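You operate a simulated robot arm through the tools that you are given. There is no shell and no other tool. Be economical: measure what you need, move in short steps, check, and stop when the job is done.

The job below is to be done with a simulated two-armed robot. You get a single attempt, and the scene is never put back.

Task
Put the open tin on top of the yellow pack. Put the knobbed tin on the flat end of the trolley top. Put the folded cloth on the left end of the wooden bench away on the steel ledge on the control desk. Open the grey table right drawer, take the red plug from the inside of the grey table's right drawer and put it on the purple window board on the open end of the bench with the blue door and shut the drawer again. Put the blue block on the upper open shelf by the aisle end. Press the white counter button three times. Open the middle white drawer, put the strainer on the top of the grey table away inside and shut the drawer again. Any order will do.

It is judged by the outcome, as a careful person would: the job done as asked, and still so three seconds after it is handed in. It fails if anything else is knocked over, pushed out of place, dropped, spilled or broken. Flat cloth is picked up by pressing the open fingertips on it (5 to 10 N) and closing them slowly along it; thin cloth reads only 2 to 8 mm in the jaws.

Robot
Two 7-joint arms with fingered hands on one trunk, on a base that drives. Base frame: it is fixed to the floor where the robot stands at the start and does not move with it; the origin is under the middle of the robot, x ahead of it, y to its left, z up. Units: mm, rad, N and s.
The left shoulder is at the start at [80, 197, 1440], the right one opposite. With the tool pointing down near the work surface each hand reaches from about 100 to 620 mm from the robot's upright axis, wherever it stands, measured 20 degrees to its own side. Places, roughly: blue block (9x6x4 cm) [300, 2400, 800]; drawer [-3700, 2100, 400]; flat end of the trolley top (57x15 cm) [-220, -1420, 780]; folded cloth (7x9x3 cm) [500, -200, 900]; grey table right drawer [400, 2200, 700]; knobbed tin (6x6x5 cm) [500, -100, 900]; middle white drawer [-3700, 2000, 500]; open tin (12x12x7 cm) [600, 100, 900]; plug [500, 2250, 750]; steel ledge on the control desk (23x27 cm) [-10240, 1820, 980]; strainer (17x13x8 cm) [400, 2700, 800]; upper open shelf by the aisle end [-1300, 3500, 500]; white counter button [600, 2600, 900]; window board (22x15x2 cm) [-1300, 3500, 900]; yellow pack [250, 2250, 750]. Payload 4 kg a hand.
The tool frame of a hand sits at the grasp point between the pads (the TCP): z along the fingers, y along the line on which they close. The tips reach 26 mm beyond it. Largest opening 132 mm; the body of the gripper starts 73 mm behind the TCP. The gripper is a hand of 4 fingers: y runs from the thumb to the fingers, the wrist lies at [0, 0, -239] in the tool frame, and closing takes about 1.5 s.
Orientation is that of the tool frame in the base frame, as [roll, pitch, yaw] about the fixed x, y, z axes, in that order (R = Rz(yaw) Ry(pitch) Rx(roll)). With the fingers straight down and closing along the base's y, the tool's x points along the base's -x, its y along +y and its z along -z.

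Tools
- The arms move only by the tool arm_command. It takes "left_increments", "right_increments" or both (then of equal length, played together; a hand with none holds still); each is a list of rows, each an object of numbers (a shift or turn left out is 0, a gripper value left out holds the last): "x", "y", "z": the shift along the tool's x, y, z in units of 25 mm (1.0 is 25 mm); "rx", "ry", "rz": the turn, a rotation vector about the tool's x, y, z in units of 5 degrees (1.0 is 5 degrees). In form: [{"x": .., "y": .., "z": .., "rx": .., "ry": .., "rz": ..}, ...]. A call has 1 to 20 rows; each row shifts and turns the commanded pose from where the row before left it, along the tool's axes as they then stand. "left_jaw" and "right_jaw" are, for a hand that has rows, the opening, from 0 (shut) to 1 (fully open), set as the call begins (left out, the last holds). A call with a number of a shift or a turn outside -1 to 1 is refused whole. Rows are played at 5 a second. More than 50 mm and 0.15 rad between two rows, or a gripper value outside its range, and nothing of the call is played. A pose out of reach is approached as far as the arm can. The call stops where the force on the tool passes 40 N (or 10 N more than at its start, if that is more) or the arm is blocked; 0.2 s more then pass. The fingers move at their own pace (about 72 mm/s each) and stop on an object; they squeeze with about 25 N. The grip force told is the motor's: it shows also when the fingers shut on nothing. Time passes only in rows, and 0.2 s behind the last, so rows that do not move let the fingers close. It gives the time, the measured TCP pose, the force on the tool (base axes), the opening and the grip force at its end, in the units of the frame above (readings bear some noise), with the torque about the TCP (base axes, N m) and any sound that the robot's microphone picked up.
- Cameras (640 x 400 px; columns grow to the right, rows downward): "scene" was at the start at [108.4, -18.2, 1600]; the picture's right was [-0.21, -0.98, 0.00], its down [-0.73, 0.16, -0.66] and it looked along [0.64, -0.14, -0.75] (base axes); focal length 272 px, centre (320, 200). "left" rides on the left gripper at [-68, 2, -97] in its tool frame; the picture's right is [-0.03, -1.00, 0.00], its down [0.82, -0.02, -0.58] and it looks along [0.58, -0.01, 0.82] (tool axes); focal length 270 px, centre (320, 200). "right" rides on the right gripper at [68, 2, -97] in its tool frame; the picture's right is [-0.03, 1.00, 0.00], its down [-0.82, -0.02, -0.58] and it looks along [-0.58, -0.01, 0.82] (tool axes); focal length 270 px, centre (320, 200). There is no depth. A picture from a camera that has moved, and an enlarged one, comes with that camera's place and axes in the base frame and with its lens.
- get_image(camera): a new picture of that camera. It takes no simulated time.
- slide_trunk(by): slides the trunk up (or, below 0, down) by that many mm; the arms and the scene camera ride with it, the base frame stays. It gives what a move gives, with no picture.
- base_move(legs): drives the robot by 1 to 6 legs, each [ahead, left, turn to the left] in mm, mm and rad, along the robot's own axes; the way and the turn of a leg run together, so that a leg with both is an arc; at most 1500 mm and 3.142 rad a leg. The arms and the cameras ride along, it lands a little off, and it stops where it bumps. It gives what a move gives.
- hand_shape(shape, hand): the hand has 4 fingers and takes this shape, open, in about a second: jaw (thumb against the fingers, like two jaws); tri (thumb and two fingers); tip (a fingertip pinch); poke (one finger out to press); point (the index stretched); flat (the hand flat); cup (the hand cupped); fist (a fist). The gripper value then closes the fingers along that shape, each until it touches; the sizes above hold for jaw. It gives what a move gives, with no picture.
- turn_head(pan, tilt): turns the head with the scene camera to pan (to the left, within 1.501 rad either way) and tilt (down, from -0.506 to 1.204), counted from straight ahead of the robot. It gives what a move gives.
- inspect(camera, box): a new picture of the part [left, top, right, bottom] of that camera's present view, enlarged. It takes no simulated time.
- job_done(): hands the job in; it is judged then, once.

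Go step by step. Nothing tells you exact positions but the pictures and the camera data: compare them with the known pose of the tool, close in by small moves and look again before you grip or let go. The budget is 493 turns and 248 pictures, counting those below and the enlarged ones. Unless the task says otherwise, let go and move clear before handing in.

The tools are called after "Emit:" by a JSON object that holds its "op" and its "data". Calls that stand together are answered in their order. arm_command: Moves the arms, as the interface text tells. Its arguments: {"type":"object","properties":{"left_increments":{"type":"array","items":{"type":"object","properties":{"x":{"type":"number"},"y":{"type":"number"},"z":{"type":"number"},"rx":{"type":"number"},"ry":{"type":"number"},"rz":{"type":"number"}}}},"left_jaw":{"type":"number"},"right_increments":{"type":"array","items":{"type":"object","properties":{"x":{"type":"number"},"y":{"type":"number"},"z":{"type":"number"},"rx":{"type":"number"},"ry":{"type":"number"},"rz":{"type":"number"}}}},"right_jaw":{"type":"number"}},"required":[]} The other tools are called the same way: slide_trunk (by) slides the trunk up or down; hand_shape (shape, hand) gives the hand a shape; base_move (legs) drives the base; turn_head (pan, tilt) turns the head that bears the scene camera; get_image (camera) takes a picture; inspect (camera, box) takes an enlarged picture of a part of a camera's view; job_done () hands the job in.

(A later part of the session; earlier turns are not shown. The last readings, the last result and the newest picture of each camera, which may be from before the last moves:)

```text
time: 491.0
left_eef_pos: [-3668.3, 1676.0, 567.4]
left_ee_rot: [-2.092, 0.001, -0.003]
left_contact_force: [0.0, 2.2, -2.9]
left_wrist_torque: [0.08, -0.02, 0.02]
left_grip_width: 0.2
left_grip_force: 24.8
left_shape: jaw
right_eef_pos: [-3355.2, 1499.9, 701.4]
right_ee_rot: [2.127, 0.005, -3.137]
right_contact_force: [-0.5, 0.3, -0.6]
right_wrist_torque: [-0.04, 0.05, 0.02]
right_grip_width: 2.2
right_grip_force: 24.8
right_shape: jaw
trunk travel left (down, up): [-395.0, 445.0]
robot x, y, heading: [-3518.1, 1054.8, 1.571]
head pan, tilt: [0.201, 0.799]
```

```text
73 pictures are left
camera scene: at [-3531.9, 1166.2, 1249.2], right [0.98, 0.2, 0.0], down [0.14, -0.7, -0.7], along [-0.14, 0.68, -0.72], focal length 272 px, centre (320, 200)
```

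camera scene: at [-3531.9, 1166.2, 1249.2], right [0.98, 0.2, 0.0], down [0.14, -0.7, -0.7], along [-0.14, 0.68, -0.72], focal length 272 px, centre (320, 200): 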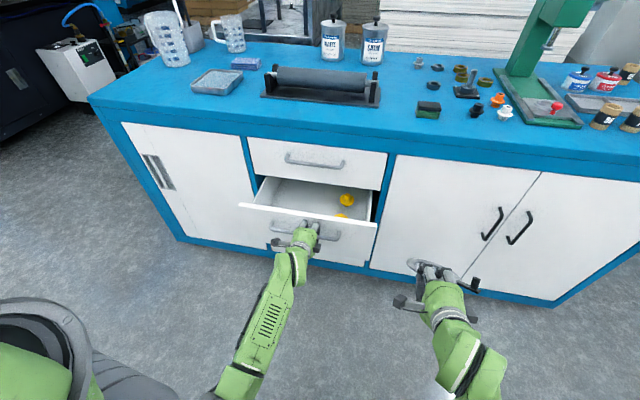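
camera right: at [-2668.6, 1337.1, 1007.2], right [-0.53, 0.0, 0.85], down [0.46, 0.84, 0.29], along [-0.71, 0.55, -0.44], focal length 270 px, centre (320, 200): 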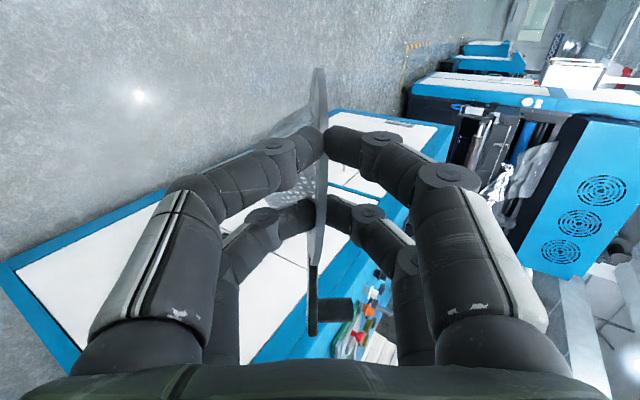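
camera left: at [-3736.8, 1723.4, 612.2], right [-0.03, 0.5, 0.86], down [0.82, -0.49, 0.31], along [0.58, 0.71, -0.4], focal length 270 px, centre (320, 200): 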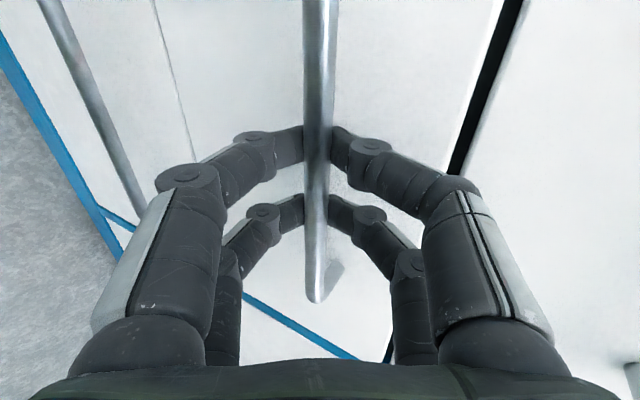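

The drawer opens (a yellow item lies in its right part). I pull 140 mm more.

Emit:
{"op": "base_move", "data": {"legs": [[-150, 0, 0]]}}

Emit:
{"op": "get_image", "data": {"camera": "scene"}}

```text
time: 492.4
left_eef_pos: [-3667.5, 1525.9, 567.1]
left_ee_rot: [-2.095, 0.0, -0.002]
left_contact_force: [0.3, -0.6, -6.8]
left_wrist_torque: [0.07, -0.03, -0.02]
left_grip_width: 0.1
left_grip_force: 25.1
left_shape: jaw
right_eef_pos: [-3354.9, 1350.5, 700.4]
right_ee_rot: [2.131, 0.006, -3.134]
right_contact_force: [-0.3, 0.0, -1.1]
right_wrist_torque: [-0.02, 0.01, 0.0]
right_grip_width: 2.0
right_grip_force: 24.5
right_shape: jaw
trunk travel left (down, up): [-395.0, 445.0]
robot x, y, heading: [-3517.0, 907.8, 1.573]
head pan, tilt: [0.201, 0.799]
```

```text
72 pictures are left
camera scene: at [-3532.0, 1017.3, 1249.1], right [0.98, 0.2, 0.0], down [0.15, -0.7, -0.7], along [-0.14, 0.68, -0.72], focal length 272 px, centre (320, 200)
```

scene: 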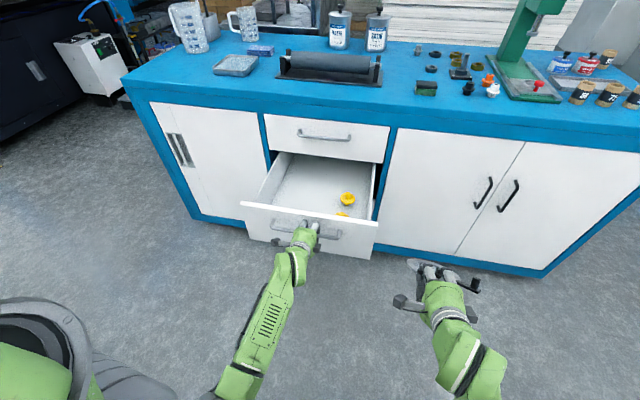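

The drawer is open about 280 mm. I release the handle, back the left hand out, and retreat a little to see inside.

Emit:
{"op": "arm_command", "data": {"left_increments": [{}, {}, {}, {"z": -0.5}, {"z": -1}, {"z": -1}, {"z": -1}, {}], "left_jaw": 0.4}}

Emit:
{"op": "base_move", "data": {"legs": [[-120, 0, 0], [0, 400, 0]]}}

Emit:
{"op": "turn_head", "data": {"pan": -0.2, "tilt": 0.7}}

Emit:
{"op": "get_image", "data": {"camera": "scene"}}

```text
time: 494.2
left_eef_pos: [-3668.4, 1449.8, 609.7]
left_ee_rot: [-2.092, -0.002, 0.0]
left_contact_force: [0.1, 0.5, 0.6]
left_wrist_torque: [-0.01, 0.02, 0.03]
left_grip_width: 52.2
left_grip_force: 0.0
left_shape: jaw
right_eef_pos: [-3357.1, 1351.5, 700.8]
right_ee_rot: [2.13, 0.005, -3.135]
right_contact_force: [1.2, -0.3, -2.3]
right_wrist_torque: [-0.01, 0.01, 0.01]
right_grip_width: 2.1
right_grip_force: 25.0
right_shape: jaw
trunk travel left (down, up): [-395.0, 445.0]
robot x, y, heading: [-3516.8, 910.5, 1.577]
head pan, tilt: [0.201, 0.799]
```

```text
time: 497.6
left_eef_pos: [-4068.8, 1329.2, 611.6]
left_ee_rot: [-2.092, -0.001, -0.001]
left_contact_force: [-0.3, -0.4, -0.7]
left_wrist_torque: [-0.01, 0.0, 0.03]
left_grip_width: 52.4
left_grip_force: 0.0
left_shape: jaw
right_eef_pos: [-3756.5, 1230.1, 701.2]
right_ee_rot: [2.129, 0.004, -3.134]
right_contact_force: [0.1, 0.8, -1.0]
right_wrist_torque: [-0.06, 0.0, -0.02]
right_grip_width: 2.0
right_grip_force: 24.7
right_shape: jaw
trunk travel left (down, up): [-395.0, 445.0]
robot x, y, heading: [-3917.1, 791.5, 1.571]
head pan, tilt: [0.201, 0.799]
```

```text
time: 498.4
left_eef_pos: [-4067.1, 1330.3, 610.2]
left_ee_rot: [-2.092, -0.001, 0.001]
left_contact_force: [0.0, -0.1, 0.1]
left_wrist_torque: [-0.02, 0.0, 0.02]
left_grip_width: 52.4
left_grip_force: 0.1
left_shape: jaw
right_eef_pos: [-3757.4, 1230.0, 700.2]
right_ee_rot: [2.128, 0.005, -3.134]
right_contact_force: [-0.5, -0.2, -1.3]
right_wrist_torque: [-0.02, 0.02, -0.03]
right_grip_width: 2.1
right_grip_force: 25.0
right_shape: jaw
trunk travel left (down, up): [-395.0, 445.0]
robot x, y, heading: [-3917.3, 785.5, 1.576]
head pan, tilt: [-0.201, 0.7]
```

```text
71 pictures are left
camera scene: at [-3899.1, 900.6, 1257.4], right [0.98, -0.2, 0.0], down [-0.13, -0.63, -0.76], along [0.15, 0.75, -0.64], focal length 272 px, centre (320, 200)
```

scene: 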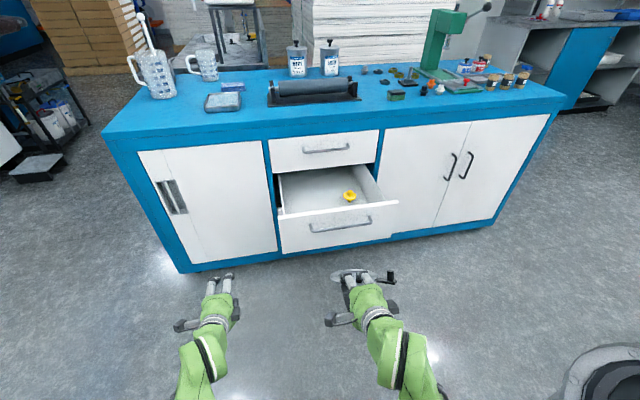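

I level off a 45° hand tilt for placing, raise the strainer above the drawer front and drive forward.

Emit:
{"op": "arm_command", "data": {"right_increments": [{"y": 0.85, "z": -0.53}, {"y": 0.85, "z": -0.53}, {"y": 0.85, "z": -0.53}, {"y": 0.85, "z": -0.53}, {"rx": 0.9}, {"rx": 0.9}, {"rx": 0.8}, {}]}}

Emit:
{"op": "base_move", "data": {"legs": [[330, 0, 0]]}}

Emit:
{"op": "turn_head", "data": {"pan": -0.25, "tilt": 0.9}}

Emit:
{"op": "get_image", "data": {"camera": "scene"}}

Emit:
{"op": "get_image", "data": {"camera": "right"}}

```text
time: 500.2
left_eef_pos: [-4067.1, 1329.7, 610.6]
left_ee_rot: [-2.092, 0.001, 0.0]
left_contact_force: [-0.4, -0.4, 0.0]
left_wrist_torque: [-0.01, -0.01, 0.04]
left_grip_width: 52.0
left_grip_force: 0.1
left_shape: jaw
right_eef_pos: [-3756.7, 1230.0, 800.9]
right_ee_rot: [2.356, 0.003, -3.136]
right_contact_force: [0.1, -0.6, -0.9]
right_wrist_torque: [-0.05, 0.04, 0.0]
right_grip_width: 2.2
right_grip_force: 24.9
right_shape: jaw
trunk travel left (down, up): [-395.0, 445.0]
robot x, y, heading: [-3915.0, 787.3, 1.571]
head pan, tilt: [-0.201, 0.7]
```

```text
time: 502.4
left_eef_pos: [-4065.9, 1662.0, 608.7]
left_ee_rot: [-2.093, 0.0, -0.003]
left_contact_force: [-0.7, -0.1, -0.2]
left_wrist_torque: [0.01, 0.01, 0.02]
left_grip_width: 52.4
left_grip_force: 0.1
left_shape: jaw
right_eef_pos: [-3757.0, 1561.5, 801.0]
right_ee_rot: [2.356, 0.005, -3.135]
right_contact_force: [-0.3, -0.3, -1.2]
right_wrist_torque: [0.0, 0.02, -0.01]
right_grip_width: 2.1
right_grip_force: 25.0
right_shape: jaw
trunk travel left (down, up): [-395.0, 445.0]
robot x, y, heading: [-3918.3, 1118.8, 1.572]
head pan, tilt: [-0.201, 0.7]
```

```text
time: 503.1
left_eef_pos: [-4066.9, 1662.3, 610.6]
left_ee_rot: [-2.092, -0.001, -0.003]
left_contact_force: [0.0, -0.4, 0.3]
left_wrist_torque: [0.02, 0.01, 0.01]
left_grip_width: 52.3
left_grip_force: 0.0
left_shape: jaw
right_eef_pos: [-3757.0, 1563.1, 800.9]
right_ee_rot: [2.356, 0.005, -3.137]
right_contact_force: [-0.6, 0.7, -1.2]
right_wrist_torque: [0.03, 0.04, 0.01]
right_grip_width: 2.3
right_grip_force: 25.0
right_shape: jaw
trunk travel left (down, up): [-395.0, 445.0]
robot x, y, heading: [-3919.9, 1124.1, 1.574]
head pan, tilt: [-0.25, 0.901]
```

```text
70 pictures are left
camera scene: at [-3897.7, 1222.6, 1241.3], right [0.97, -0.25, 0.0], down [-0.19, -0.76, -0.62], along [0.15, 0.6, -0.78], focal length 272 px, centre (320, 200)
```

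scene: 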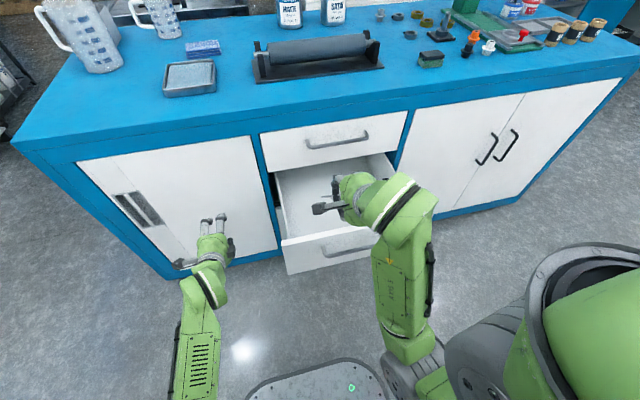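

```text
69 pictures are left
camera right: at [-3824.0, 1493.8, 869.6], right [0.02, 0.71, 0.71], down [0.82, -0.42, 0.4], along [0.58, 0.57, -0.58], focal length 270 px, centre (320, 200)
```

right: 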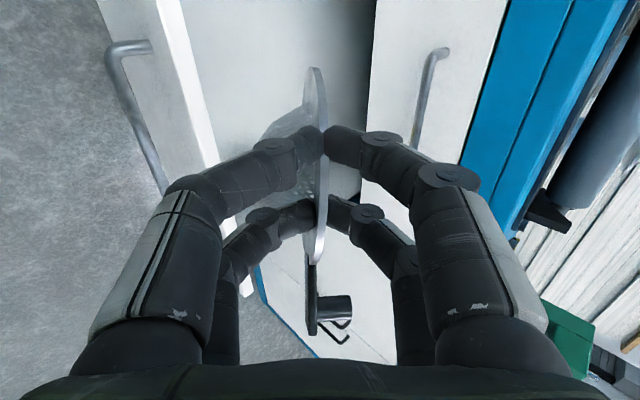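

Panel top is at z≈628 and y≈1571–1590. I go forward 77 mm, then straight down 105 mm, keeping clear of the top drawer's handle.

Emit:
{"op": "arm_command", "data": {"right_increments": [{"y": 0.73, "z": 0.73}, {"y": 0.73, "z": 0.73}, {"y": 0.72, "z": 0.72}, {"y": -0.7, "z": 0.7}, {"y": -0.7, "z": 0.7}, {"y": -0.7, "z": 0.7}, {"y": -0.7, "z": 0.7}, {}]}}

Emit:
{"op": "get_image", "data": {"camera": "right"}}

Emit:
{"op": "get_image", "data": {"camera": "scene"}}

```text
time: 504.9
left_eef_pos: [-4066.9, 1662.8, 610.6]
left_ee_rot: [-2.093, 0.0, -0.005]
left_contact_force: [-0.5, -0.6, -0.2]
left_wrist_torque: [0.05, 0.03, -0.03]
left_grip_width: 52.1
left_grip_force: 0.2
left_shape: jaw
right_eef_pos: [-3757.3, 1638.7, 700.9]
right_ee_rot: [2.357, 0.003, -3.136]
right_contact_force: [0.2, -0.2, -1.5]
right_wrist_torque: [-0.07, 0.03, 0.01]
right_grip_width: 2.1
right_grip_force: 25.1
right_shape: jaw
trunk travel left (down, up): [-395.0, 445.0]
robot x, y, heading: [-3919.0, 1120.4, 1.574]
head pan, tilt: [-0.25, 0.901]
```

```text
68 pictures are left
camera right: at [-3824.5, 1570.2, 770.4], right [0.02, 0.71, 0.71], down [0.82, -0.42, 0.4], along [0.58, 0.57, -0.58], focal length 270 px, centre (320, 200)
```

right: 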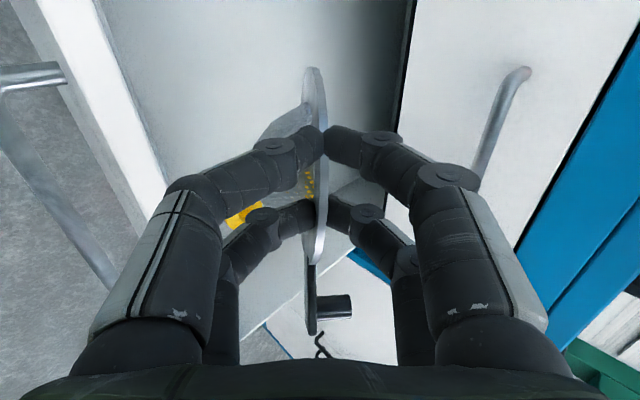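

```text
67 pictures are left
camera scene: at [-3897.8, 1222.8, 1241.2], right [0.97, -0.25, 0.0], down [-0.19, -0.76, -0.62], along [0.15, 0.6, -0.78], focal length 272 px, centre (320, 200)
```

scene: 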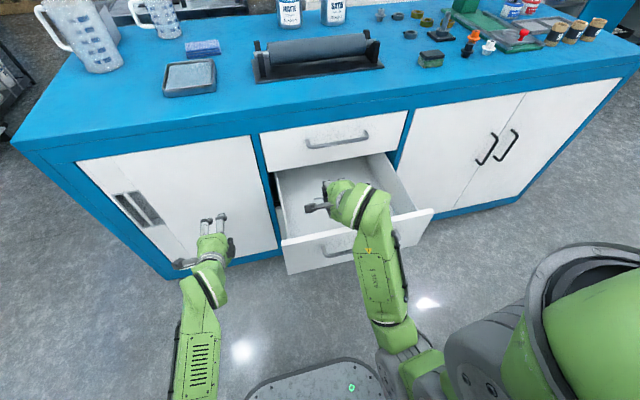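

Two yellow items lie on the right side. I shift 25 mm left and go diagonally in and down.

Emit:
{"op": "arm_command", "data": {"right_increments": [{"x": 1}, {"z": 0.85, "y": 0.05}, {"z": 0.85, "y": 0.05}, {"z": 0.85, "y": 0.05}, {"z": 0.85, "y": 0.05}, {"z": 0.6, "y": 0.05}, {}]}}

Emit:
{"op": "get_image", "data": {"camera": "right"}}

Emit:
{"op": "inspect", "data": {"camera": "scene", "box": [240, 110, 450, 290]}}

```text
time: 506.5
left_eef_pos: [-4067.7, 1662.4, 609.7]
left_ee_rot: [-2.092, -0.001, -0.003]
left_contact_force: [-0.2, -0.4, -0.1]
left_wrist_torque: [0.04, 0.02, -0.02]
left_grip_width: 52.5
left_grip_force: 0.0
left_shape: jaw
right_eef_pos: [-3781.0, 1712.2, 634.3]
right_ee_rot: [2.355, 0.005, -3.138]
right_contact_force: [-0.4, 1.2, -0.7]
right_wrist_torque: [-0.06, 0.03, 0.02]
right_grip_width: 2.4
right_grip_force: 24.8
right_shape: jaw
trunk travel left (down, up): [-395.0, 445.0]
robot x, y, heading: [-3917.0, 1123.3, 1.57]
head pan, tilt: [-0.25, 0.901]
```

```text
66 pictures are left
camera right: at [-3848.7, 1645.0, 704.4], right [0.02, 0.71, 0.71], down [0.82, -0.42, 0.4], along [0.58, 0.57, -0.58], focal length 270 px, centre (320, 200)
```

right: 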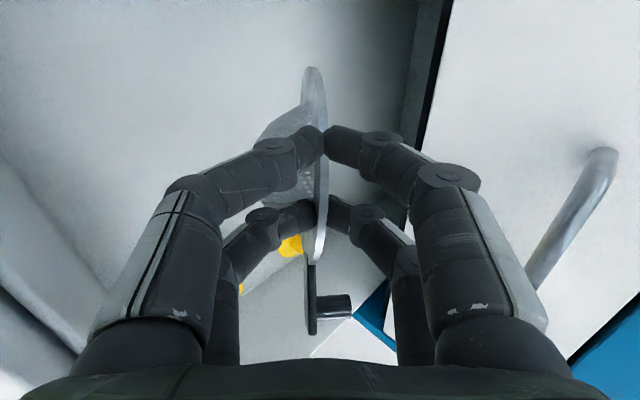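

```text
2.22 times, centred on (345, 200) of scene
camera zoom: at [-3897.7, 1222.7, 1241.2], right [0.97, -0.25, 0.0], down [-0.19, -0.76, -0.62], along [0.15, 0.6, -0.78], focal length 604 px, centre (264, 200)
```

zoom: 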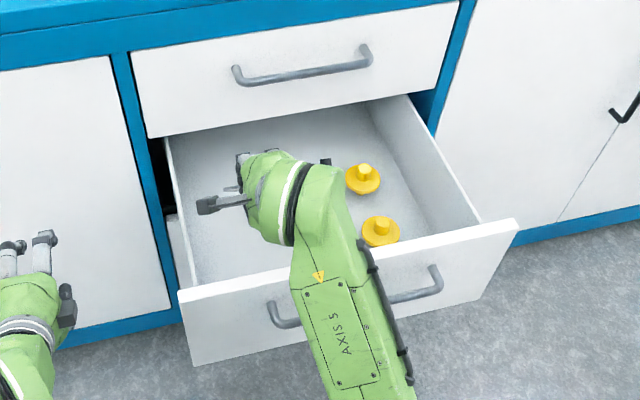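

I continue in and down in steps, watching the force.

Emit:
{"op": "arm_command", "data": {"right_increments": [{"z": 0.8}, {"z": 0.8}, {}]}}

Emit:
{"op": "get_image", "data": {"camera": "right"}}

```text
time: 507.3
left_eef_pos: [-4066.7, 1661.8, 609.4]
left_ee_rot: [-2.094, 0.0, -0.002]
left_contact_force: [-0.9, 0.7, 0.6]
left_wrist_torque: [0.0, 0.02, -0.04]
left_grip_width: 52.4
left_grip_force: 0.0
left_shape: jaw
right_eef_pos: [-3780.4, 1742.2, 606.8]
right_ee_rot: [2.356, 0.006, -3.137]
right_contact_force: [1.1, -0.1, -1.7]
right_wrist_torque: [0.0, 0.02, -0.03]
right_grip_width: 2.0
right_grip_force: 24.9
right_shape: jaw
trunk travel left (down, up): [-395.0, 445.0]
robot x, y, heading: [-3918.5, 1120.3, 1.571]
head pan, tilt: [-0.25, 0.901]
```

```text
64 pictures are left
camera right: at [-3848.2, 1673.4, 676.7], right [0.02, 0.71, 0.71], down [0.82, -0.42, 0.4], along [0.58, 0.57, -0.58], focal length 270 px, centre (320, 200)
```

right: 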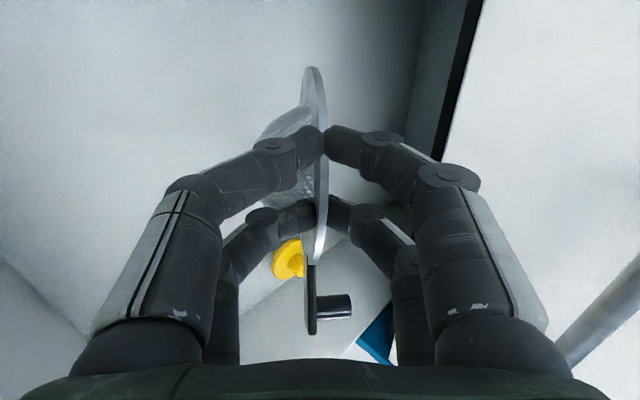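

Emit:
{"op": "arm_command", "data": {"right_increments": [{"z": 0.5, "y": -0.1}, {"z": 0.5, "y": -0.1}, {}]}}

```text
time: 508.1
left_eef_pos: [-4067.1, 1661.9, 610.5]
left_ee_rot: [-2.092, 0.0, -0.004]
left_contact_force: [0.9, 0.1, 0.5]
left_wrist_torque: [0.01, 0.04, 0.02]
left_grip_width: 52.5
left_grip_force: 0.1
left_shape: jaw
right_eef_pos: [-3780.5, 1755.7, 585.8]
right_ee_rot: [2.358, 0.003, -3.135]
right_contact_force: [-0.7, 0.1, -0.6]
right_wrist_torque: [-0.02, 0.02, -0.01]
right_grip_width: 2.3
right_grip_force: 24.7
right_shape: jaw
trunk travel left (down, up): [-395.0, 445.0]
robot x, y, heading: [-3916.9, 1120.9, 1.577]
head pan, tilt: [-0.25, 0.901]
```

Emit:
{"op": "arm_command", "data": {"right_increments": [{"z": 0.45, "y": -0.2}, {"z": 0.45, "y": -0.2}, {}]}}

Emit:
{"op": "get_image", "data": {"camera": "right"}}

Emit:
{"op": "inspect", "data": {"camera": "scene", "box": [250, 110, 430, 280]}}

```text
time: 508.9
left_eef_pos: [-4067.9, 1662.5, 609.6]
left_ee_rot: [-2.092, 0.002, -0.003]
left_contact_force: [-0.9, 0.3, 0.8]
left_wrist_torque: [0.01, -0.02, 0.02]
left_grip_width: 52.3
left_grip_force: 0.0
left_shape: jaw
right_eef_pos: [-3780.8, 1765.4, 562.3]
right_ee_rot: [2.355, 0.004, -3.136]
right_contact_force: [-0.2, 0.9, -0.2]
right_wrist_torque: [-0.01, 0.04, 0.02]
right_grip_width: 1.9
right_grip_force: 25.0
right_shape: jaw
trunk travel left (down, up): [-395.0, 445.0]
robot x, y, heading: [-3918.8, 1121.4, 1.573]
head pan, tilt: [-0.25, 0.901]
```

```text
63 pictures are left
camera right: at [-3848.4, 1697.4, 631.3], right [0.02, 0.71, 0.71], down [0.82, -0.42, 0.4], along [0.58, 0.57, -0.58], focal length 270 px, centre (320, 200)
```

right: 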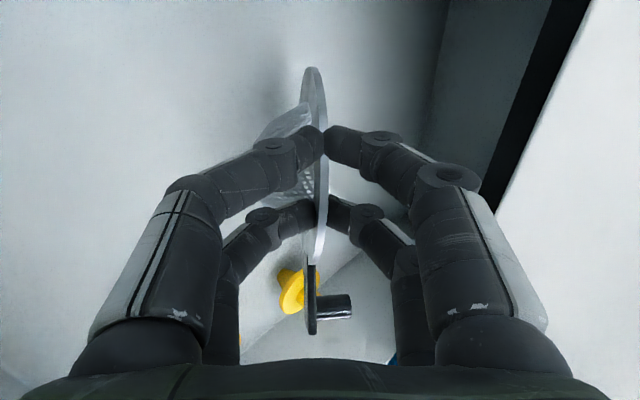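

```text
2.35 times, centred on (340, 195) of scene
camera zoom: at [-3897.8, 1222.7, 1241.2], right [0.97, -0.25, 0.0], down [-0.19, -0.76, -0.62], along [0.15, 0.6, -0.78], focal length 640 px, centre (273, 212)
```

zoom: 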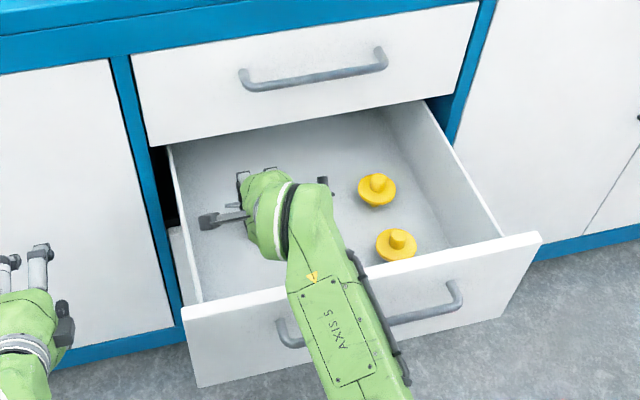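

Emit:
{"op": "arm_command", "data": {"right_increments": [{"z": 0.25, "y": -0.05}, {}]}}

```text
time: 509.5
left_eef_pos: [-4067.3, 1662.2, 609.7]
left_ee_rot: [-2.092, -0.001, -0.003]
left_contact_force: [-0.7, -0.2, -0.8]
left_wrist_torque: [0.0, 0.01, 0.0]
left_grip_width: 52.4
left_grip_force: 0.0
left_shape: jaw
right_eef_pos: [-3781.0, 1768.7, 557.7]
right_ee_rot: [2.356, 0.002, -3.137]
right_contact_force: [0.4, 0.5, -1.0]
right_wrist_torque: [-0.02, 0.03, -0.02]
right_grip_width: 2.0
right_grip_force: 25.2
right_shape: jaw
trunk travel left (down, up): [-395.0, 445.0]
robot x, y, heading: [-3918.1, 1122.8, 1.572]
head pan, tilt: [-0.25, 0.901]
```

Emit:
{"op": "arm_command", "data": {"right_increments": [{"z": 0.3, "y": -0.06}, {"z": 0.3, "y": -0.06}, {}]}}

```text
time: 510.3
left_eef_pos: [-4067.2, 1661.6, 609.6]
left_ee_rot: [-2.093, 0.0, -0.003]
left_contact_force: [-0.2, -0.9, 0.6]
left_wrist_torque: [0.0, -0.01, 0.01]
left_grip_width: 52.3
left_grip_force: 0.0
left_shape: jaw
right_eef_pos: [-3782.9, 1776.4, 545.3]
right_ee_rot: [2.356, 0.003, -3.135]
right_contact_force: [0.7, -0.2, -0.3]
right_wrist_torque: [0.0, 0.01, 0.03]
right_grip_width: 2.0
right_grip_force: 25.2
right_shape: jaw
trunk travel left (down, up): [-395.0, 445.0]
robot x, y, heading: [-3923.7, 1121.1, 1.573]
head pan, tilt: [-0.25, 0.901]
```

Emit:
{"op": "arm_command", "data": {"right_increments": [{"z": 0.3, "y": -0.1}, {"z": 0.3, "y": -0.1}, {}]}}

Emit:
{"op": "get_image", "data": {"camera": "right"}}

```text
time: 511.1
left_eef_pos: [-4066.5, 1661.1, 610.3]
left_ee_rot: [-2.093, 0.0, -0.003]
left_contact_force: [0.0, -0.5, -0.6]
left_wrist_torque: [-0.02, 0.0, 0.0]
left_grip_width: 52.4
left_grip_force: 0.0
left_shape: jaw
right_eef_pos: [-3781.2, 1784.8, 532.4]
right_ee_rot: [2.354, 0.005, -3.136]
right_contact_force: [-0.2, -1.1, 1.1]
right_wrist_torque: [0.1, -0.02, 0.01]
right_grip_width: 2.1
right_grip_force: 25.3
right_shape: jaw
trunk travel left (down, up): [-395.0, 445.0]
robot x, y, heading: [-3917.8, 1121.7, 1.573]
head pan, tilt: [-0.25, 0.901]
```

```text
61 pictures are left
camera right: at [-3849.0, 1716.6, 600.8], right [0.02, 0.71, 0.71], down [0.82, -0.42, 0.4], along [0.58, 0.57, -0.58], focal length 270 px, centre (320, 200)
```

right: 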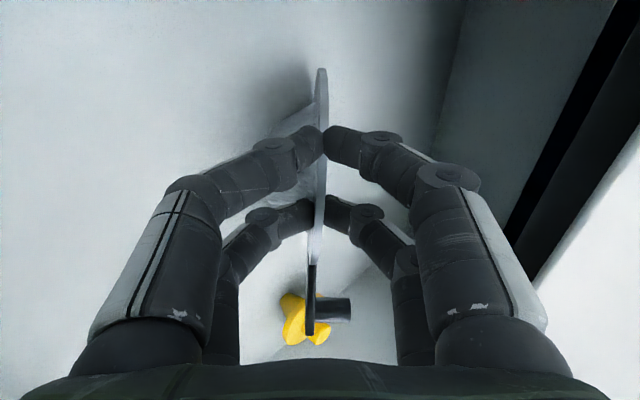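

The strainer touches the drawer floor. I open the jaw and check.

Emit:
{"op": "arm_command", "data": {"right_increments": [{}, {}, {}], "right_jaw": 0.25}}

Emit:
{"op": "get_image", "data": {"camera": "right"}}

```text
time: 511.9
left_eef_pos: [-4066.5, 1663.0, 610.1]
left_ee_rot: [-2.093, -0.002, -0.005]
left_contact_force: [0.3, 0.7, -0.1]
left_wrist_torque: [0.0, -0.01, -0.01]
left_grip_width: 52.2
left_grip_force: 0.1
left_shape: jaw
right_eef_pos: [-3782.9, 1784.8, 531.1]
right_ee_rot: [2.355, 0.007, -3.137]
right_contact_force: [0.8, -0.8, -0.6]
right_wrist_torque: [0.05, 0.02, -0.02]
right_grip_width: 33.0
right_grip_force: 0.0
right_shape: jaw
trunk travel left (down, up): [-395.0, 445.0]
robot x, y, heading: [-3917.4, 1120.6, 1.574]
head pan, tilt: [-0.25, 0.901]
```

```text
60 pictures are left
camera right: at [-3849.0, 1716.6, 600.1], right [0.02, 0.71, 0.71], down [0.82, -0.42, 0.4], along [0.58, 0.57, -0.58], focal length 270 px, centre (320, 200)
```

right: 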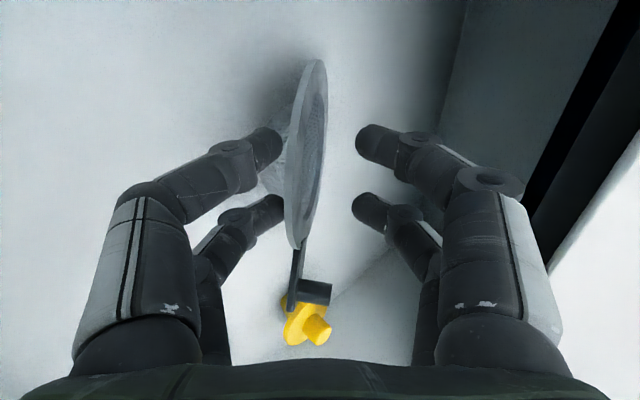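

The strainer leans on the lower fingers. I withdraw slowly along the fingers so that it settles.

Emit:
{"op": "arm_command", "data": {"right_increments": [{"z": -0.3}, {"z": -0.3}, {"z": -0.3}, {"z": -0.3}, {}]}}

Emit:
{"op": "get_image", "data": {"camera": "right"}}

```text
time: 513.1
left_eef_pos: [-4067.7, 1661.2, 610.7]
left_ee_rot: [-2.092, 0.0, -0.004]
left_contact_force: [-0.4, 0.3, -0.3]
left_wrist_torque: [0.0, 0.0, -0.02]
left_grip_width: 52.1
left_grip_force: 0.0
left_shape: jaw
right_eef_pos: [-3782.0, 1762.7, 553.7]
right_ee_rot: [2.356, 0.006, -3.136]
right_contact_force: [-1.0, -0.5, 0.4]
right_wrist_torque: [-0.03, 0.0, 0.0]
right_grip_width: 32.7
right_grip_force: 0.0
right_shape: jaw
trunk travel left (down, up): [-395.0, 445.0]
robot x, y, heading: [-3917.2, 1123.3, 1.576]
head pan, tilt: [-0.25, 0.901]
```

```text
59 pictures are left
camera right: at [-3848.8, 1694.3, 622.0], right [0.02, 0.71, 0.71], down [0.82, -0.42, 0.4], along [0.58, 0.57, -0.58], focal length 270 px, centre (320, 200)
```

right: 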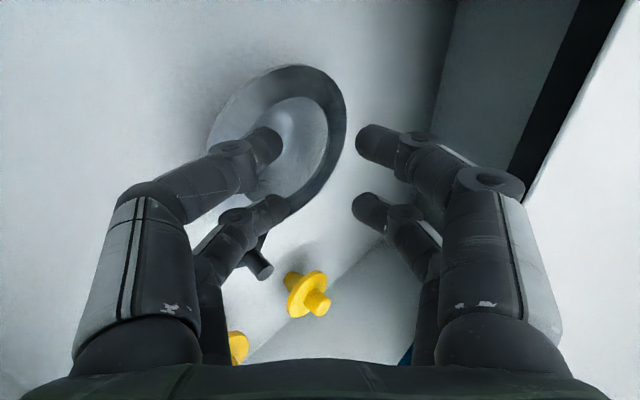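

It settled onto its base. I withdraw the hand fully, up and back, and look.

Emit:
{"op": "arm_command", "data": {"right_increments": [{"z": -0.9}, {"z": -0.9}, {"z": -0.9}, {"z": -0.9}, {"z": -0.9}, {"y": 0.7, "z": -0.7}, {"y": 0.7, "z": -0.7}, {"y": 0.7, "z": -0.7}, {"y": 0.7, "z": -0.7}, {}]}}

Emit:
{"op": "base_move", "data": {"legs": [[-300, 0, 0]]}}

Emit:
{"op": "turn_head", "data": {"pan": -0.25, "tilt": 0.75}}

Emit:
{"op": "get_image", "data": {"camera": "scene"}}

```text
time: 515.3
left_eef_pos: [-4067.7, 1662.0, 610.3]
left_ee_rot: [-2.093, 0.0, -0.003]
left_contact_force: [-0.8, 0.5, -0.4]
left_wrist_torque: [0.01, 0.02, 0.01]
left_grip_width: 52.4
left_grip_force: 0.1
left_shape: jaw
right_eef_pos: [-3782.4, 1682.5, 728.9]
right_ee_rot: [2.356, 0.005, -3.136]
right_contact_force: [0.2, 0.1, -0.2]
right_wrist_torque: [0.02, 0.03, 0.0]
right_grip_width: 32.8
right_grip_force: 0.1
right_shape: jaw
trunk travel left (down, up): [-395.0, 445.0]
robot x, y, heading: [-3914.9, 1122.6, 1.572]
head pan, tilt: [-0.25, 0.901]
```

```text
time: 517.4
left_eef_pos: [-4070.6, 1360.3, 610.4]
left_ee_rot: [-2.093, 0.0, 0.004]
left_contact_force: [1.4, -0.5, 0.8]
left_wrist_torque: [-0.01, 0.04, 0.0]
left_grip_width: 52.3
left_grip_force: 0.1
left_shape: jaw
right_eef_pos: [-3784.6, 1383.2, 729.8]
right_ee_rot: [2.354, 0.006, -3.132]
right_contact_force: [-0.1, -0.3, 0.6]
right_wrist_torque: [-0.01, -0.01, -0.02]
right_grip_width: 32.8
right_grip_force: 0.1
right_shape: jaw
trunk travel left (down, up): [-395.0, 445.0]
robot x, y, heading: [-3914.0, 820.6, 1.576]
head pan, tilt: [-0.25, 0.901]
```

```text
time: 518.1
left_eef_pos: [-4069.1, 1361.0, 609.0]
left_ee_rot: [-2.092, 0.0, 0.001]
left_contact_force: [-0.6, 0.6, -0.3]
left_wrist_torque: [0.01, -0.01, 0.02]
left_grip_width: 52.5
left_grip_force: 0.0
left_shape: jaw
right_eef_pos: [-3784.5, 1383.0, 728.9]
right_ee_rot: [2.354, 0.004, -3.13]
right_contact_force: [-0.2, 0.2, -1.2]
right_wrist_torque: [0.04, 0.01, 0.0]
right_grip_width: 32.8
right_grip_force: 0.1
right_shape: jaw
trunk travel left (down, up): [-395.0, 445.0]
robot x, y, heading: [-3916.3, 819.9, 1.572]
head pan, tilt: [-0.25, 0.75]
```

```text
58 pictures are left
camera scene: at [-3895.4, 929.6, 1253.1], right [0.97, -0.24, 0.0], down [-0.16, -0.66, -0.73], along [0.18, 0.71, -0.68], focal length 272 px, centre (320, 200)
```

scene: 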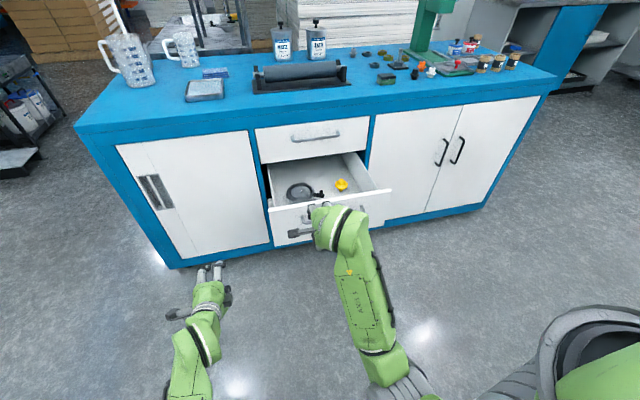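

The strainer lies in the drawer's left part. Now I retract the left hand, close the right fingers, lower to the panel height and push the drawer shut by driving.

Emit:
{"op": "arm_command", "data": {"left_increments": [{"z": -0.87, "y": 0.5}, {"z": -0.87, "y": 0.5}, {"z": -0.87, "y": 0.5}, {"z": -0.87, "y": 0.5}, {}]}}

Emit:
{"op": "arm_command", "data": {"right_increments": [{}, {}, {}, {}], "right_jaw": 0}}

Emit:
{"op": "slide_trunk", "data": {"by": -105}}

Emit:
{"op": "base_move", "data": {"legs": [[0, -100, 0], [130, 0, 0]]}}

Emit:
{"op": "turn_head", "data": {"pan": -0.15, "tilt": 0.8}}

Emit:
{"op": "get_image", "data": {"camera": "scene"}}

```text
time: 519.3
left_eef_pos: [-4067.1, 1259.7, 609.2]
left_ee_rot: [-2.092, -0.002, 0.004]
left_contact_force: [-0.6, -0.4, -1.3]
left_wrist_torque: [0.03, 0.0, 0.01]
left_grip_width: 52.2
left_grip_force: 0.0
left_shape: jaw
right_eef_pos: [-3784.0, 1382.1, 729.2]
right_ee_rot: [2.357, 0.006, -3.132]
right_contact_force: [-0.5, -0.5, -0.6]
right_wrist_torque: [0.02, -0.02, -0.02]
right_grip_width: 32.9
right_grip_force: 0.0
right_shape: jaw
trunk travel left (down, up): [-395.0, 445.0]
robot x, y, heading: [-3920.2, 821.8, 1.579]
head pan, tilt: [-0.25, 0.75]
```

```text
time: 520.3
left_eef_pos: [-4068.3, 1260.2, 609.5]
left_ee_rot: [-2.093, -0.001, 0.003]
left_contact_force: [0.4, 0.5, 0.4]
left_wrist_torque: [0.02, 0.0, 0.01]
left_grip_width: 52.3
left_grip_force: 0.1
left_shape: jaw
right_eef_pos: [-3785.0, 1383.3, 729.1]
right_ee_rot: [2.355, 0.007, -3.131]
right_contact_force: [0.3, -0.1, 0.3]
right_wrist_torque: [-0.02, 0.01, 0.0]
right_grip_width: 0.0
right_grip_force: 25.3
right_shape: jaw
trunk travel left (down, up): [-395.0, 445.0]
robot x, y, heading: [-3917.2, 821.9, 1.58]
head pan, tilt: [-0.25, 0.75]
```

```text
time: 521.7
left_eef_pos: [-4067.0, 1260.4, 505.0]
left_ee_rot: [-2.093, 0.001, 0.002]
left_contact_force: [0.8, -0.6, -0.7]
left_wrist_torque: [-0.03, 0.0, 0.01]
left_grip_width: 52.3
left_grip_force: 0.1
left_shape: jaw
right_eef_pos: [-3783.4, 1383.2, 625.0]
right_ee_rot: [2.354, 0.005, -3.13]
right_contact_force: [-0.3, -0.2, -0.6]
right_wrist_torque: [0.01, 0.0, 0.01]
right_grip_width: 0.0
right_grip_force: 25.0
right_shape: jaw
trunk travel left (down, up): [-290.0, 550.0]
robot x, y, heading: [-3914.6, 821.6, 1.574]
head pan, tilt: [-0.25, 0.75]
```

```text
time: 523.7
left_eef_pos: [-3969.7, 1391.5, 503.5]
left_ee_rot: [-2.093, 0.001, 0.003]
left_contact_force: [0.0, 0.0, 0.5]
left_wrist_torque: [0.0, -0.03, -0.02]
left_grip_width: 52.5
left_grip_force: 0.1
left_shape: jaw
right_eef_pos: [-3685.5, 1515.6, 623.7]
right_ee_rot: [2.359, 0.005, -3.13]
right_contact_force: [0.1, 0.2, -0.6]
right_wrist_torque: [0.0, -0.01, 0.01]
right_grip_width: 0.0
right_grip_force: 24.9
right_shape: jaw
trunk travel left (down, up): [-290.0, 550.0]
robot x, y, heading: [-3822.2, 946.6, 1.579]
head pan, tilt: [-0.25, 0.75]
```

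```text
time: 524.4
left_eef_pos: [-3970.1, 1389.5, 505.1]
left_ee_rot: [-2.094, 0.0, 0.002]
left_contact_force: [0.5, -0.1, -0.2]
left_wrist_torque: [-0.01, 0.03, -0.02]
left_grip_width: 52.3
left_grip_force: 0.0
left_shape: jaw
right_eef_pos: [-3685.7, 1513.9, 625.2]
right_ee_rot: [2.356, 0.004, -3.128]
right_contact_force: [-0.2, -0.8, 0.6]
right_wrist_torque: [0.02, -0.01, -0.03]
right_grip_width: 0.0
right_grip_force: 25.0
right_shape: jaw
trunk travel left (down, up): [-290.0, 550.0]
robot x, y, heading: [-3821.9, 951.7, 1.577]
head pan, tilt: [-0.15, 0.799]
```

```text
57 pictures are left
camera scene: at [-3805.6, 1060.0, 1144.2], right [0.99, -0.14, 0.0], down [-0.1, -0.71, -0.7], along [0.1, 0.69, -0.72], focal length 272 px, centre (320, 200)
```

scene: 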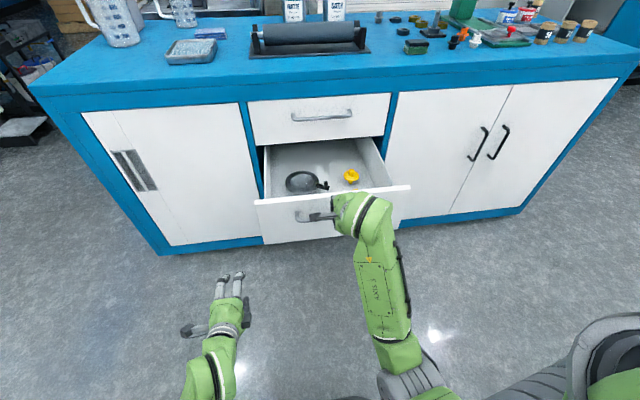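

Emit:
{"op": "inspect", "data": {"camera": "scene", "box": [240, 120, 430, 260]}}

Emit:
{"op": "get_image", "data": {"camera": "right"}}

```text
2.86 times, centred on (335, 190) of scene
camera zoom: at [-3805.6, 1060.0, 1144.2], right [0.99, -0.14, 0.0], down [-0.1, -0.71, -0.7], along [0.1, 0.69, -0.72], focal length 777 px, centre (277, 229)
```

zoom: 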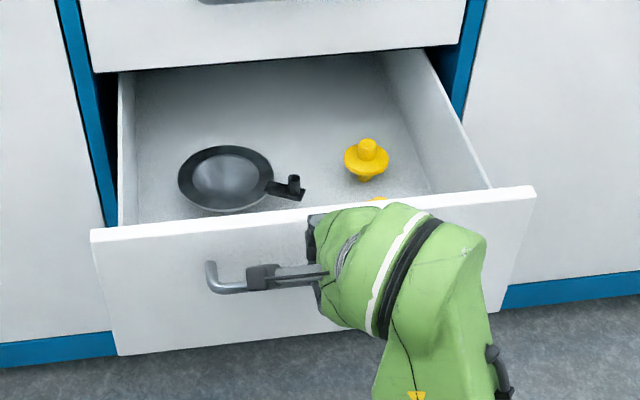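

```text
55 pictures are left
camera right: at [-3753.3, 1445.9, 693.1], right [0.01, 0.71, 0.71], down [0.82, -0.41, 0.4], along [0.57, 0.57, -0.58], focal length 270 px, centre (320, 200)
```

right: 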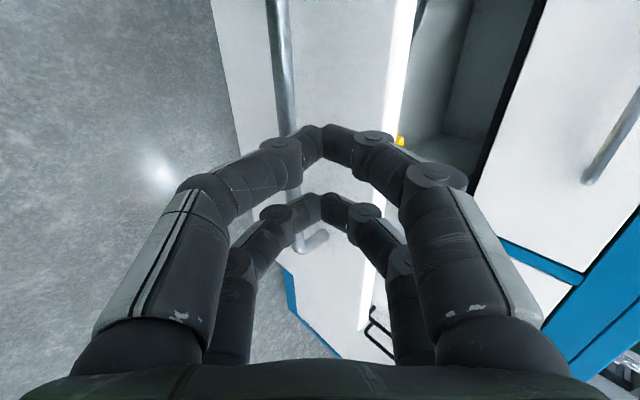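

Fingertips aim at the panel between bar and top edge, and the strainer lies flat inside. I push forward.

Emit:
{"op": "base_move", "data": {"legs": [[150, 0, -0.004]]}}

Emit:
{"op": "get_image", "data": {"camera": "scene"}}

```text
time: 525.8
left_eef_pos: [-3968.9, 1543.4, 503.9]
left_ee_rot: [-2.094, 0.001, -0.002]
left_contact_force: [-0.5, -0.7, -0.7]
left_wrist_torque: [0.03, 0.04, -0.03]
left_grip_width: 52.3
left_grip_force: 0.1
left_shape: jaw
right_eef_pos: [-3683.1, 1665.9, 623.9]
right_ee_rot: [2.356, 0.005, -3.136]
right_contact_force: [-1.0, 0.5, -0.3]
right_wrist_torque: [-0.02, 0.0, 0.0]
right_grip_width: 0.0
right_grip_force: 24.8
right_shape: jaw
trunk travel left (down, up): [-290.0, 550.0]
robot x, y, heading: [-3822.4, 1104.2, 1.575]
head pan, tilt: [-0.15, 0.799]
```

```text
54 pictures are left
camera scene: at [-3805.7, 1213.1, 1144.0], right [0.99, -0.15, 0.0], down [-0.11, -0.71, -0.7], along [0.1, 0.69, -0.72], focal length 272 px, centre (320, 200)
```

scene: 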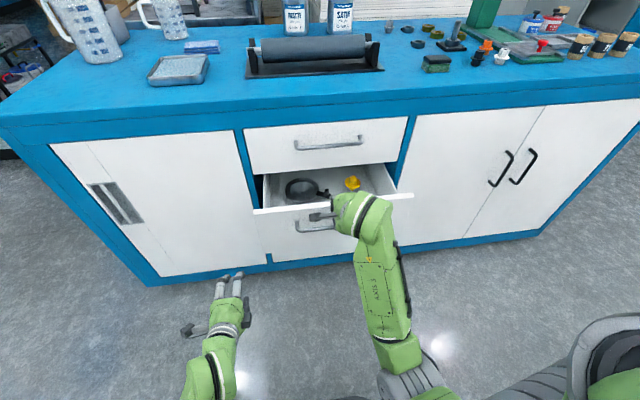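

The drawer is more than halfway in. To avoid the top drawer's handle, I shift the pushing point to the right part of the panel and continue.

Emit:
{"op": "base_move", "data": {"legs": [[-50, 0, 0], [0, -160, 0], [130, 0, 0]]}}

Emit:
{"op": "get_image", "data": {"camera": "scene"}}

```text
time: 528.6
left_eef_pos: [-3809.5, 1625.0, 505.8]
left_ee_rot: [-2.095, 0.0, -0.004]
left_contact_force: [-0.4, -0.4, 0.2]
left_wrist_torque: [-0.01, -0.01, 0.0]
left_grip_width: 52.5
left_grip_force: 0.1
left_shape: jaw
right_eef_pos: [-3525.8, 1747.2, 623.1]
right_ee_rot: [2.358, 0.005, -3.136]
right_contact_force: [-0.5, 0.1, -0.5]
right_wrist_torque: [0.02, 0.01, 0.0]
right_grip_width: 0.0
right_grip_force: 25.2
right_shape: jaw
trunk travel left (down, up): [-290.0, 550.0]
robot x, y, heading: [-3663.7, 1184.0, 1.574]
head pan, tilt: [-0.15, 0.799]
```

```text
53 pictures are left
camera scene: at [-3647.7, 1294.2, 1144.0], right [0.99, -0.15, 0.0], down [-0.11, -0.71, -0.7], along [0.1, 0.69, -0.72], focal length 272 px, centre (320, 200)
```

scene: 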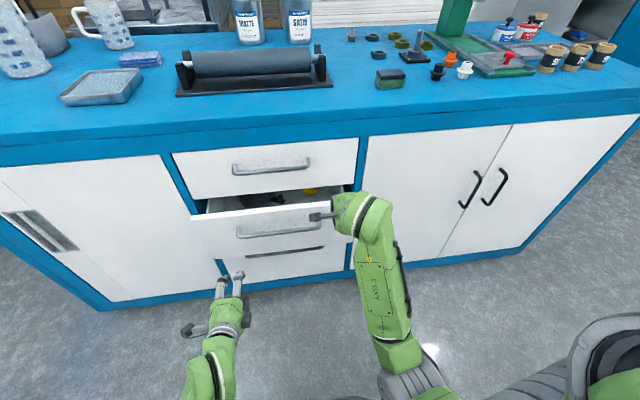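

Emit:
{"op": "base_move", "data": {"legs": [[45, 0, 0]]}}

Emit:
{"op": "inspect", "data": {"camera": "scene", "box": [150, 120, 420, 300]}}

```text
time: 529.5
left_eef_pos: [-3809.9, 1668.2, 505.6]
left_ee_rot: [-2.092, 0.0, -0.004]
left_contact_force: [0.4, 0.8, 0.7]
left_wrist_torque: [0.0, -0.01, 0.06]
left_grip_width: 52.2
left_grip_force: 0.0
left_shape: jaw
right_eef_pos: [-3525.5, 1790.0, 627.1]
right_ee_rot: [2.351, 0.005, -3.138]
right_contact_force: [-0.1, 0.4, 18.3]
right_wrist_torque: [0.29, -0.01, -0.07]
right_grip_width: 0.0
right_grip_force: 25.2
right_shape: jaw
trunk travel left (down, up): [-290.0, 550.0]
robot x, y, heading: [-3659.5, 1228.2, 1.57]
head pan, tilt: [-0.15, 0.799]
```

```text
2.22 times, centred on (285, 210) of scene
camera zoom: at [-3648.2, 1335.8, 1144.4], right [0.99, -0.15, 0.0], down [-0.11, -0.71, -0.7], along [0.1, 0.69, -0.72], focal length 604 px, centre (398, 178)
```

zoom: 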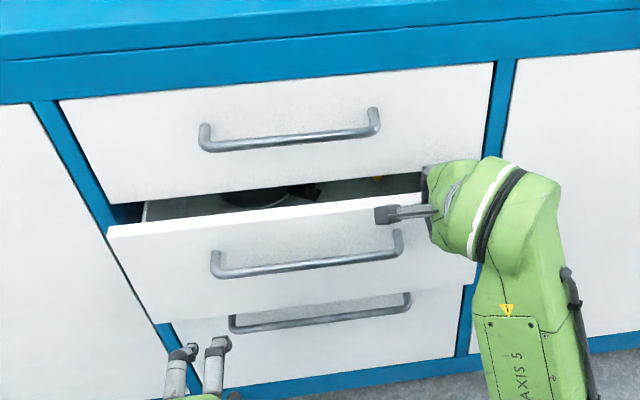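

The fingertips rode onto the panel's top edge. I back off, lower 45 mm and push again beside the handle.

Emit:
{"op": "arm_command", "data": {"right_increments": [{"y": 0.3, "z": -0.3}, {}]}}

Emit:
{"op": "base_move", "data": {"legs": [[-110, 0, 0]]}}

Emit:
{"op": "slide_trunk", "data": {"by": -58}}

Emit:
{"op": "base_move", "data": {"legs": [[60, 0, 0]]}}

Emit:
{"op": "inspect", "data": {"camera": "scene", "box": [150, 120, 420, 300]}}

```text
time: 530.1
left_eef_pos: [-3808.5, 1667.9, 503.0]
left_ee_rot: [-2.095, 0.0, -0.003]
left_contact_force: [-0.5, -0.7, 0.3]
left_wrist_torque: [0.0, 0.02, 0.01]
left_grip_width: 52.5
left_grip_force: 0.0
left_shape: jaw
right_eef_pos: [-3525.3, 1790.8, 636.1]
right_ee_rot: [2.351, 0.006, -3.138]
right_contact_force: [0.1, -0.3, 0.3]
right_wrist_torque: [0.02, -0.01, 0.02]
right_grip_width: 0.1
right_grip_force: 24.8
right_shape: jaw
trunk travel left (down, up): [-290.0, 550.0]
robot x, y, heading: [-3663.6, 1228.3, 1.568]
head pan, tilt: [-0.15, 0.799]
```

```text
time: 531.3
left_eef_pos: [-3809.1, 1557.9, 504.4]
left_ee_rot: [-2.092, -0.001, -0.004]
left_contact_force: [-0.7, -0.1, -0.3]
left_wrist_torque: [-0.01, 0.0, 0.01]
left_grip_width: 52.3
left_grip_force: 0.0
left_shape: jaw
right_eef_pos: [-3525.7, 1678.7, 637.2]
right_ee_rot: [2.349, 0.004, -3.139]
right_contact_force: [0.9, 0.6, 0.0]
right_wrist_torque: [0.0, 0.03, 0.0]
right_grip_width: 0.1
right_grip_force: 24.9
right_shape: jaw
trunk travel left (down, up): [-290.0, 550.0]
robot x, y, heading: [-3666.8, 1119.3, 1.572]
head pan, tilt: [-0.15, 0.799]
```

```text
time: 532.2
left_eef_pos: [-3808.6, 1557.7, 446.4]
left_ee_rot: [-2.092, -0.001, -0.003]
left_contact_force: [0.2, 0.2, -0.2]
left_wrist_torque: [0.01, -0.01, 0.01]
left_grip_width: 52.5
left_grip_force: 0.0
left_shape: jaw
right_eef_pos: [-3526.3, 1679.5, 578.7]
right_ee_rot: [2.351, 0.005, -3.137]
right_contact_force: [0.0, 0.9, 0.8]
right_wrist_torque: [-0.02, -0.03, -0.02]
right_grip_width: 0.0
right_grip_force: 24.8
right_shape: jaw
trunk travel left (down, up): [-232.0, 608.0]
robot x, y, heading: [-3657.5, 1114.8, 1.571]
head pan, tilt: [-0.15, 0.799]
```

```text
time: 533.2
left_eef_pos: [-3810.4, 1618.6, 445.9]
left_ee_rot: [-2.094, -0.001, -0.002]
left_contact_force: [1.2, -0.1, -0.2]
left_wrist_torque: [-0.03, 0.0, 0.02]
left_grip_width: 52.1
left_grip_force: 0.0
left_shape: jaw
right_eef_pos: [-3526.3, 1741.2, 577.8]
right_ee_rot: [2.352, 0.005, -3.135]
right_contact_force: [-0.6, -0.1, 0.2]
right_wrist_torque: [0.0, -0.01, -0.04]
right_grip_width: 0.1
right_grip_force: 24.6
right_shape: jaw
trunk travel left (down, up): [-232.0, 608.0]
robot x, y, heading: [-3662.5, 1181.5, 1.571]
head pan, tilt: [-0.15, 0.799]
```

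```text
2.22 times, centred on (285, 210) of scene
camera zoom: at [-3647.7, 1288.3, 1086.0], right [0.99, -0.15, 0.0], down [-0.11, -0.71, -0.7], along [0.1, 0.69, -0.72], focal length 604 px, centre (398, 178)
```

zoom: 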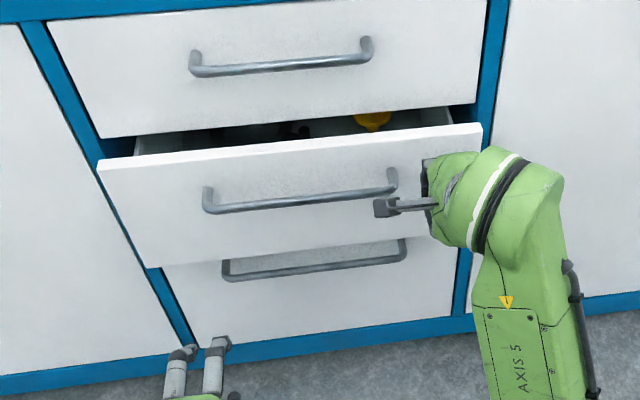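

Emit:
{"op": "base_move", "data": {"legs": [[45, 0, 0]]}}

Emit:
{"op": "inspect", "data": {"camera": "scene", "box": [150, 120, 420, 300]}}

```text
time: 534.1
left_eef_pos: [-3809.7, 1665.1, 446.5]
left_ee_rot: [-2.093, 0.0, -0.004]
left_contact_force: [0.3, 0.3, 0.1]
left_wrist_torque: [-0.04, -0.01, -0.01]
left_grip_width: 52.2
left_grip_force: 0.0
left_shape: jaw
right_eef_pos: [-3524.8, 1785.8, 577.2]
right_ee_rot: [2.353, 0.006, -3.139]
right_contact_force: [0.6, 1.0, -0.1]
right_wrist_torque: [0.01, -0.02, 0.03]
right_grip_width: 0.0
right_grip_force: 25.4
right_shape: jaw
trunk travel left (down, up): [-232.0, 608.0]
robot x, y, heading: [-3661.3, 1222.5, 1.571]
head pan, tilt: [-0.15, 0.799]
```

```text
2.22 times, centred on (285, 210) of scene
camera zoom: at [-3647.7, 1333.4, 1086.0], right [0.99, -0.15, 0.0], down [-0.11, -0.71, -0.7], along [0.1, 0.69, -0.72], focal length 604 px, centre (398, 178)
```

zoom: 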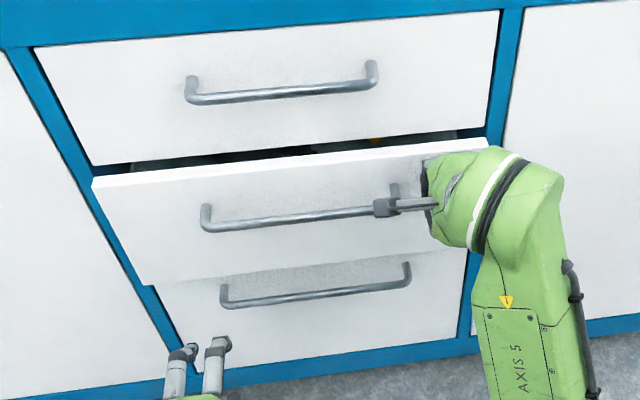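

Emit:
{"op": "base_move", "data": {"legs": [[25, 0, 0]]}}

Emit:
{"op": "inspect", "data": {"camera": "scene", "box": [150, 120, 420, 300]}}

```text
time: 534.9
left_eef_pos: [-3808.9, 1688.9, 446.3]
left_ee_rot: [-2.095, 0.001, -0.004]
left_contact_force: [0.7, 0.6, 0.4]
left_wrist_torque: [-0.05, 0.02, 0.02]
left_grip_width: 52.4
left_grip_force: 0.0
left_shape: jaw
right_eef_pos: [-3525.1, 1811.3, 578.0]
right_ee_rot: [2.352, 0.006, -3.137]
right_contact_force: [0.3, 0.3, 0.4]
right_wrist_torque: [-0.03, 0.0, 0.0]
right_grip_width: 0.2
right_grip_force: 25.3
right_shape: jaw
trunk travel left (down, up): [-232.0, 608.0]
robot x, y, heading: [-3659.7, 1249.9, 1.571]
head pan, tilt: [-0.15, 0.799]
```

```text
2.22 times, centred on (285, 210) of scene
camera zoom: at [-3647.7, 1358.5, 1086.0], right [0.99, -0.15, 0.0], down [-0.11, -0.71, -0.7], along [0.1, 0.69, -0.72], focal length 604 px, centre (398, 178)
```

zoom: 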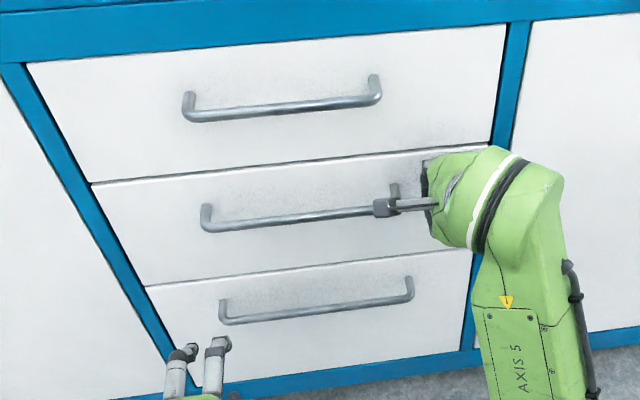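

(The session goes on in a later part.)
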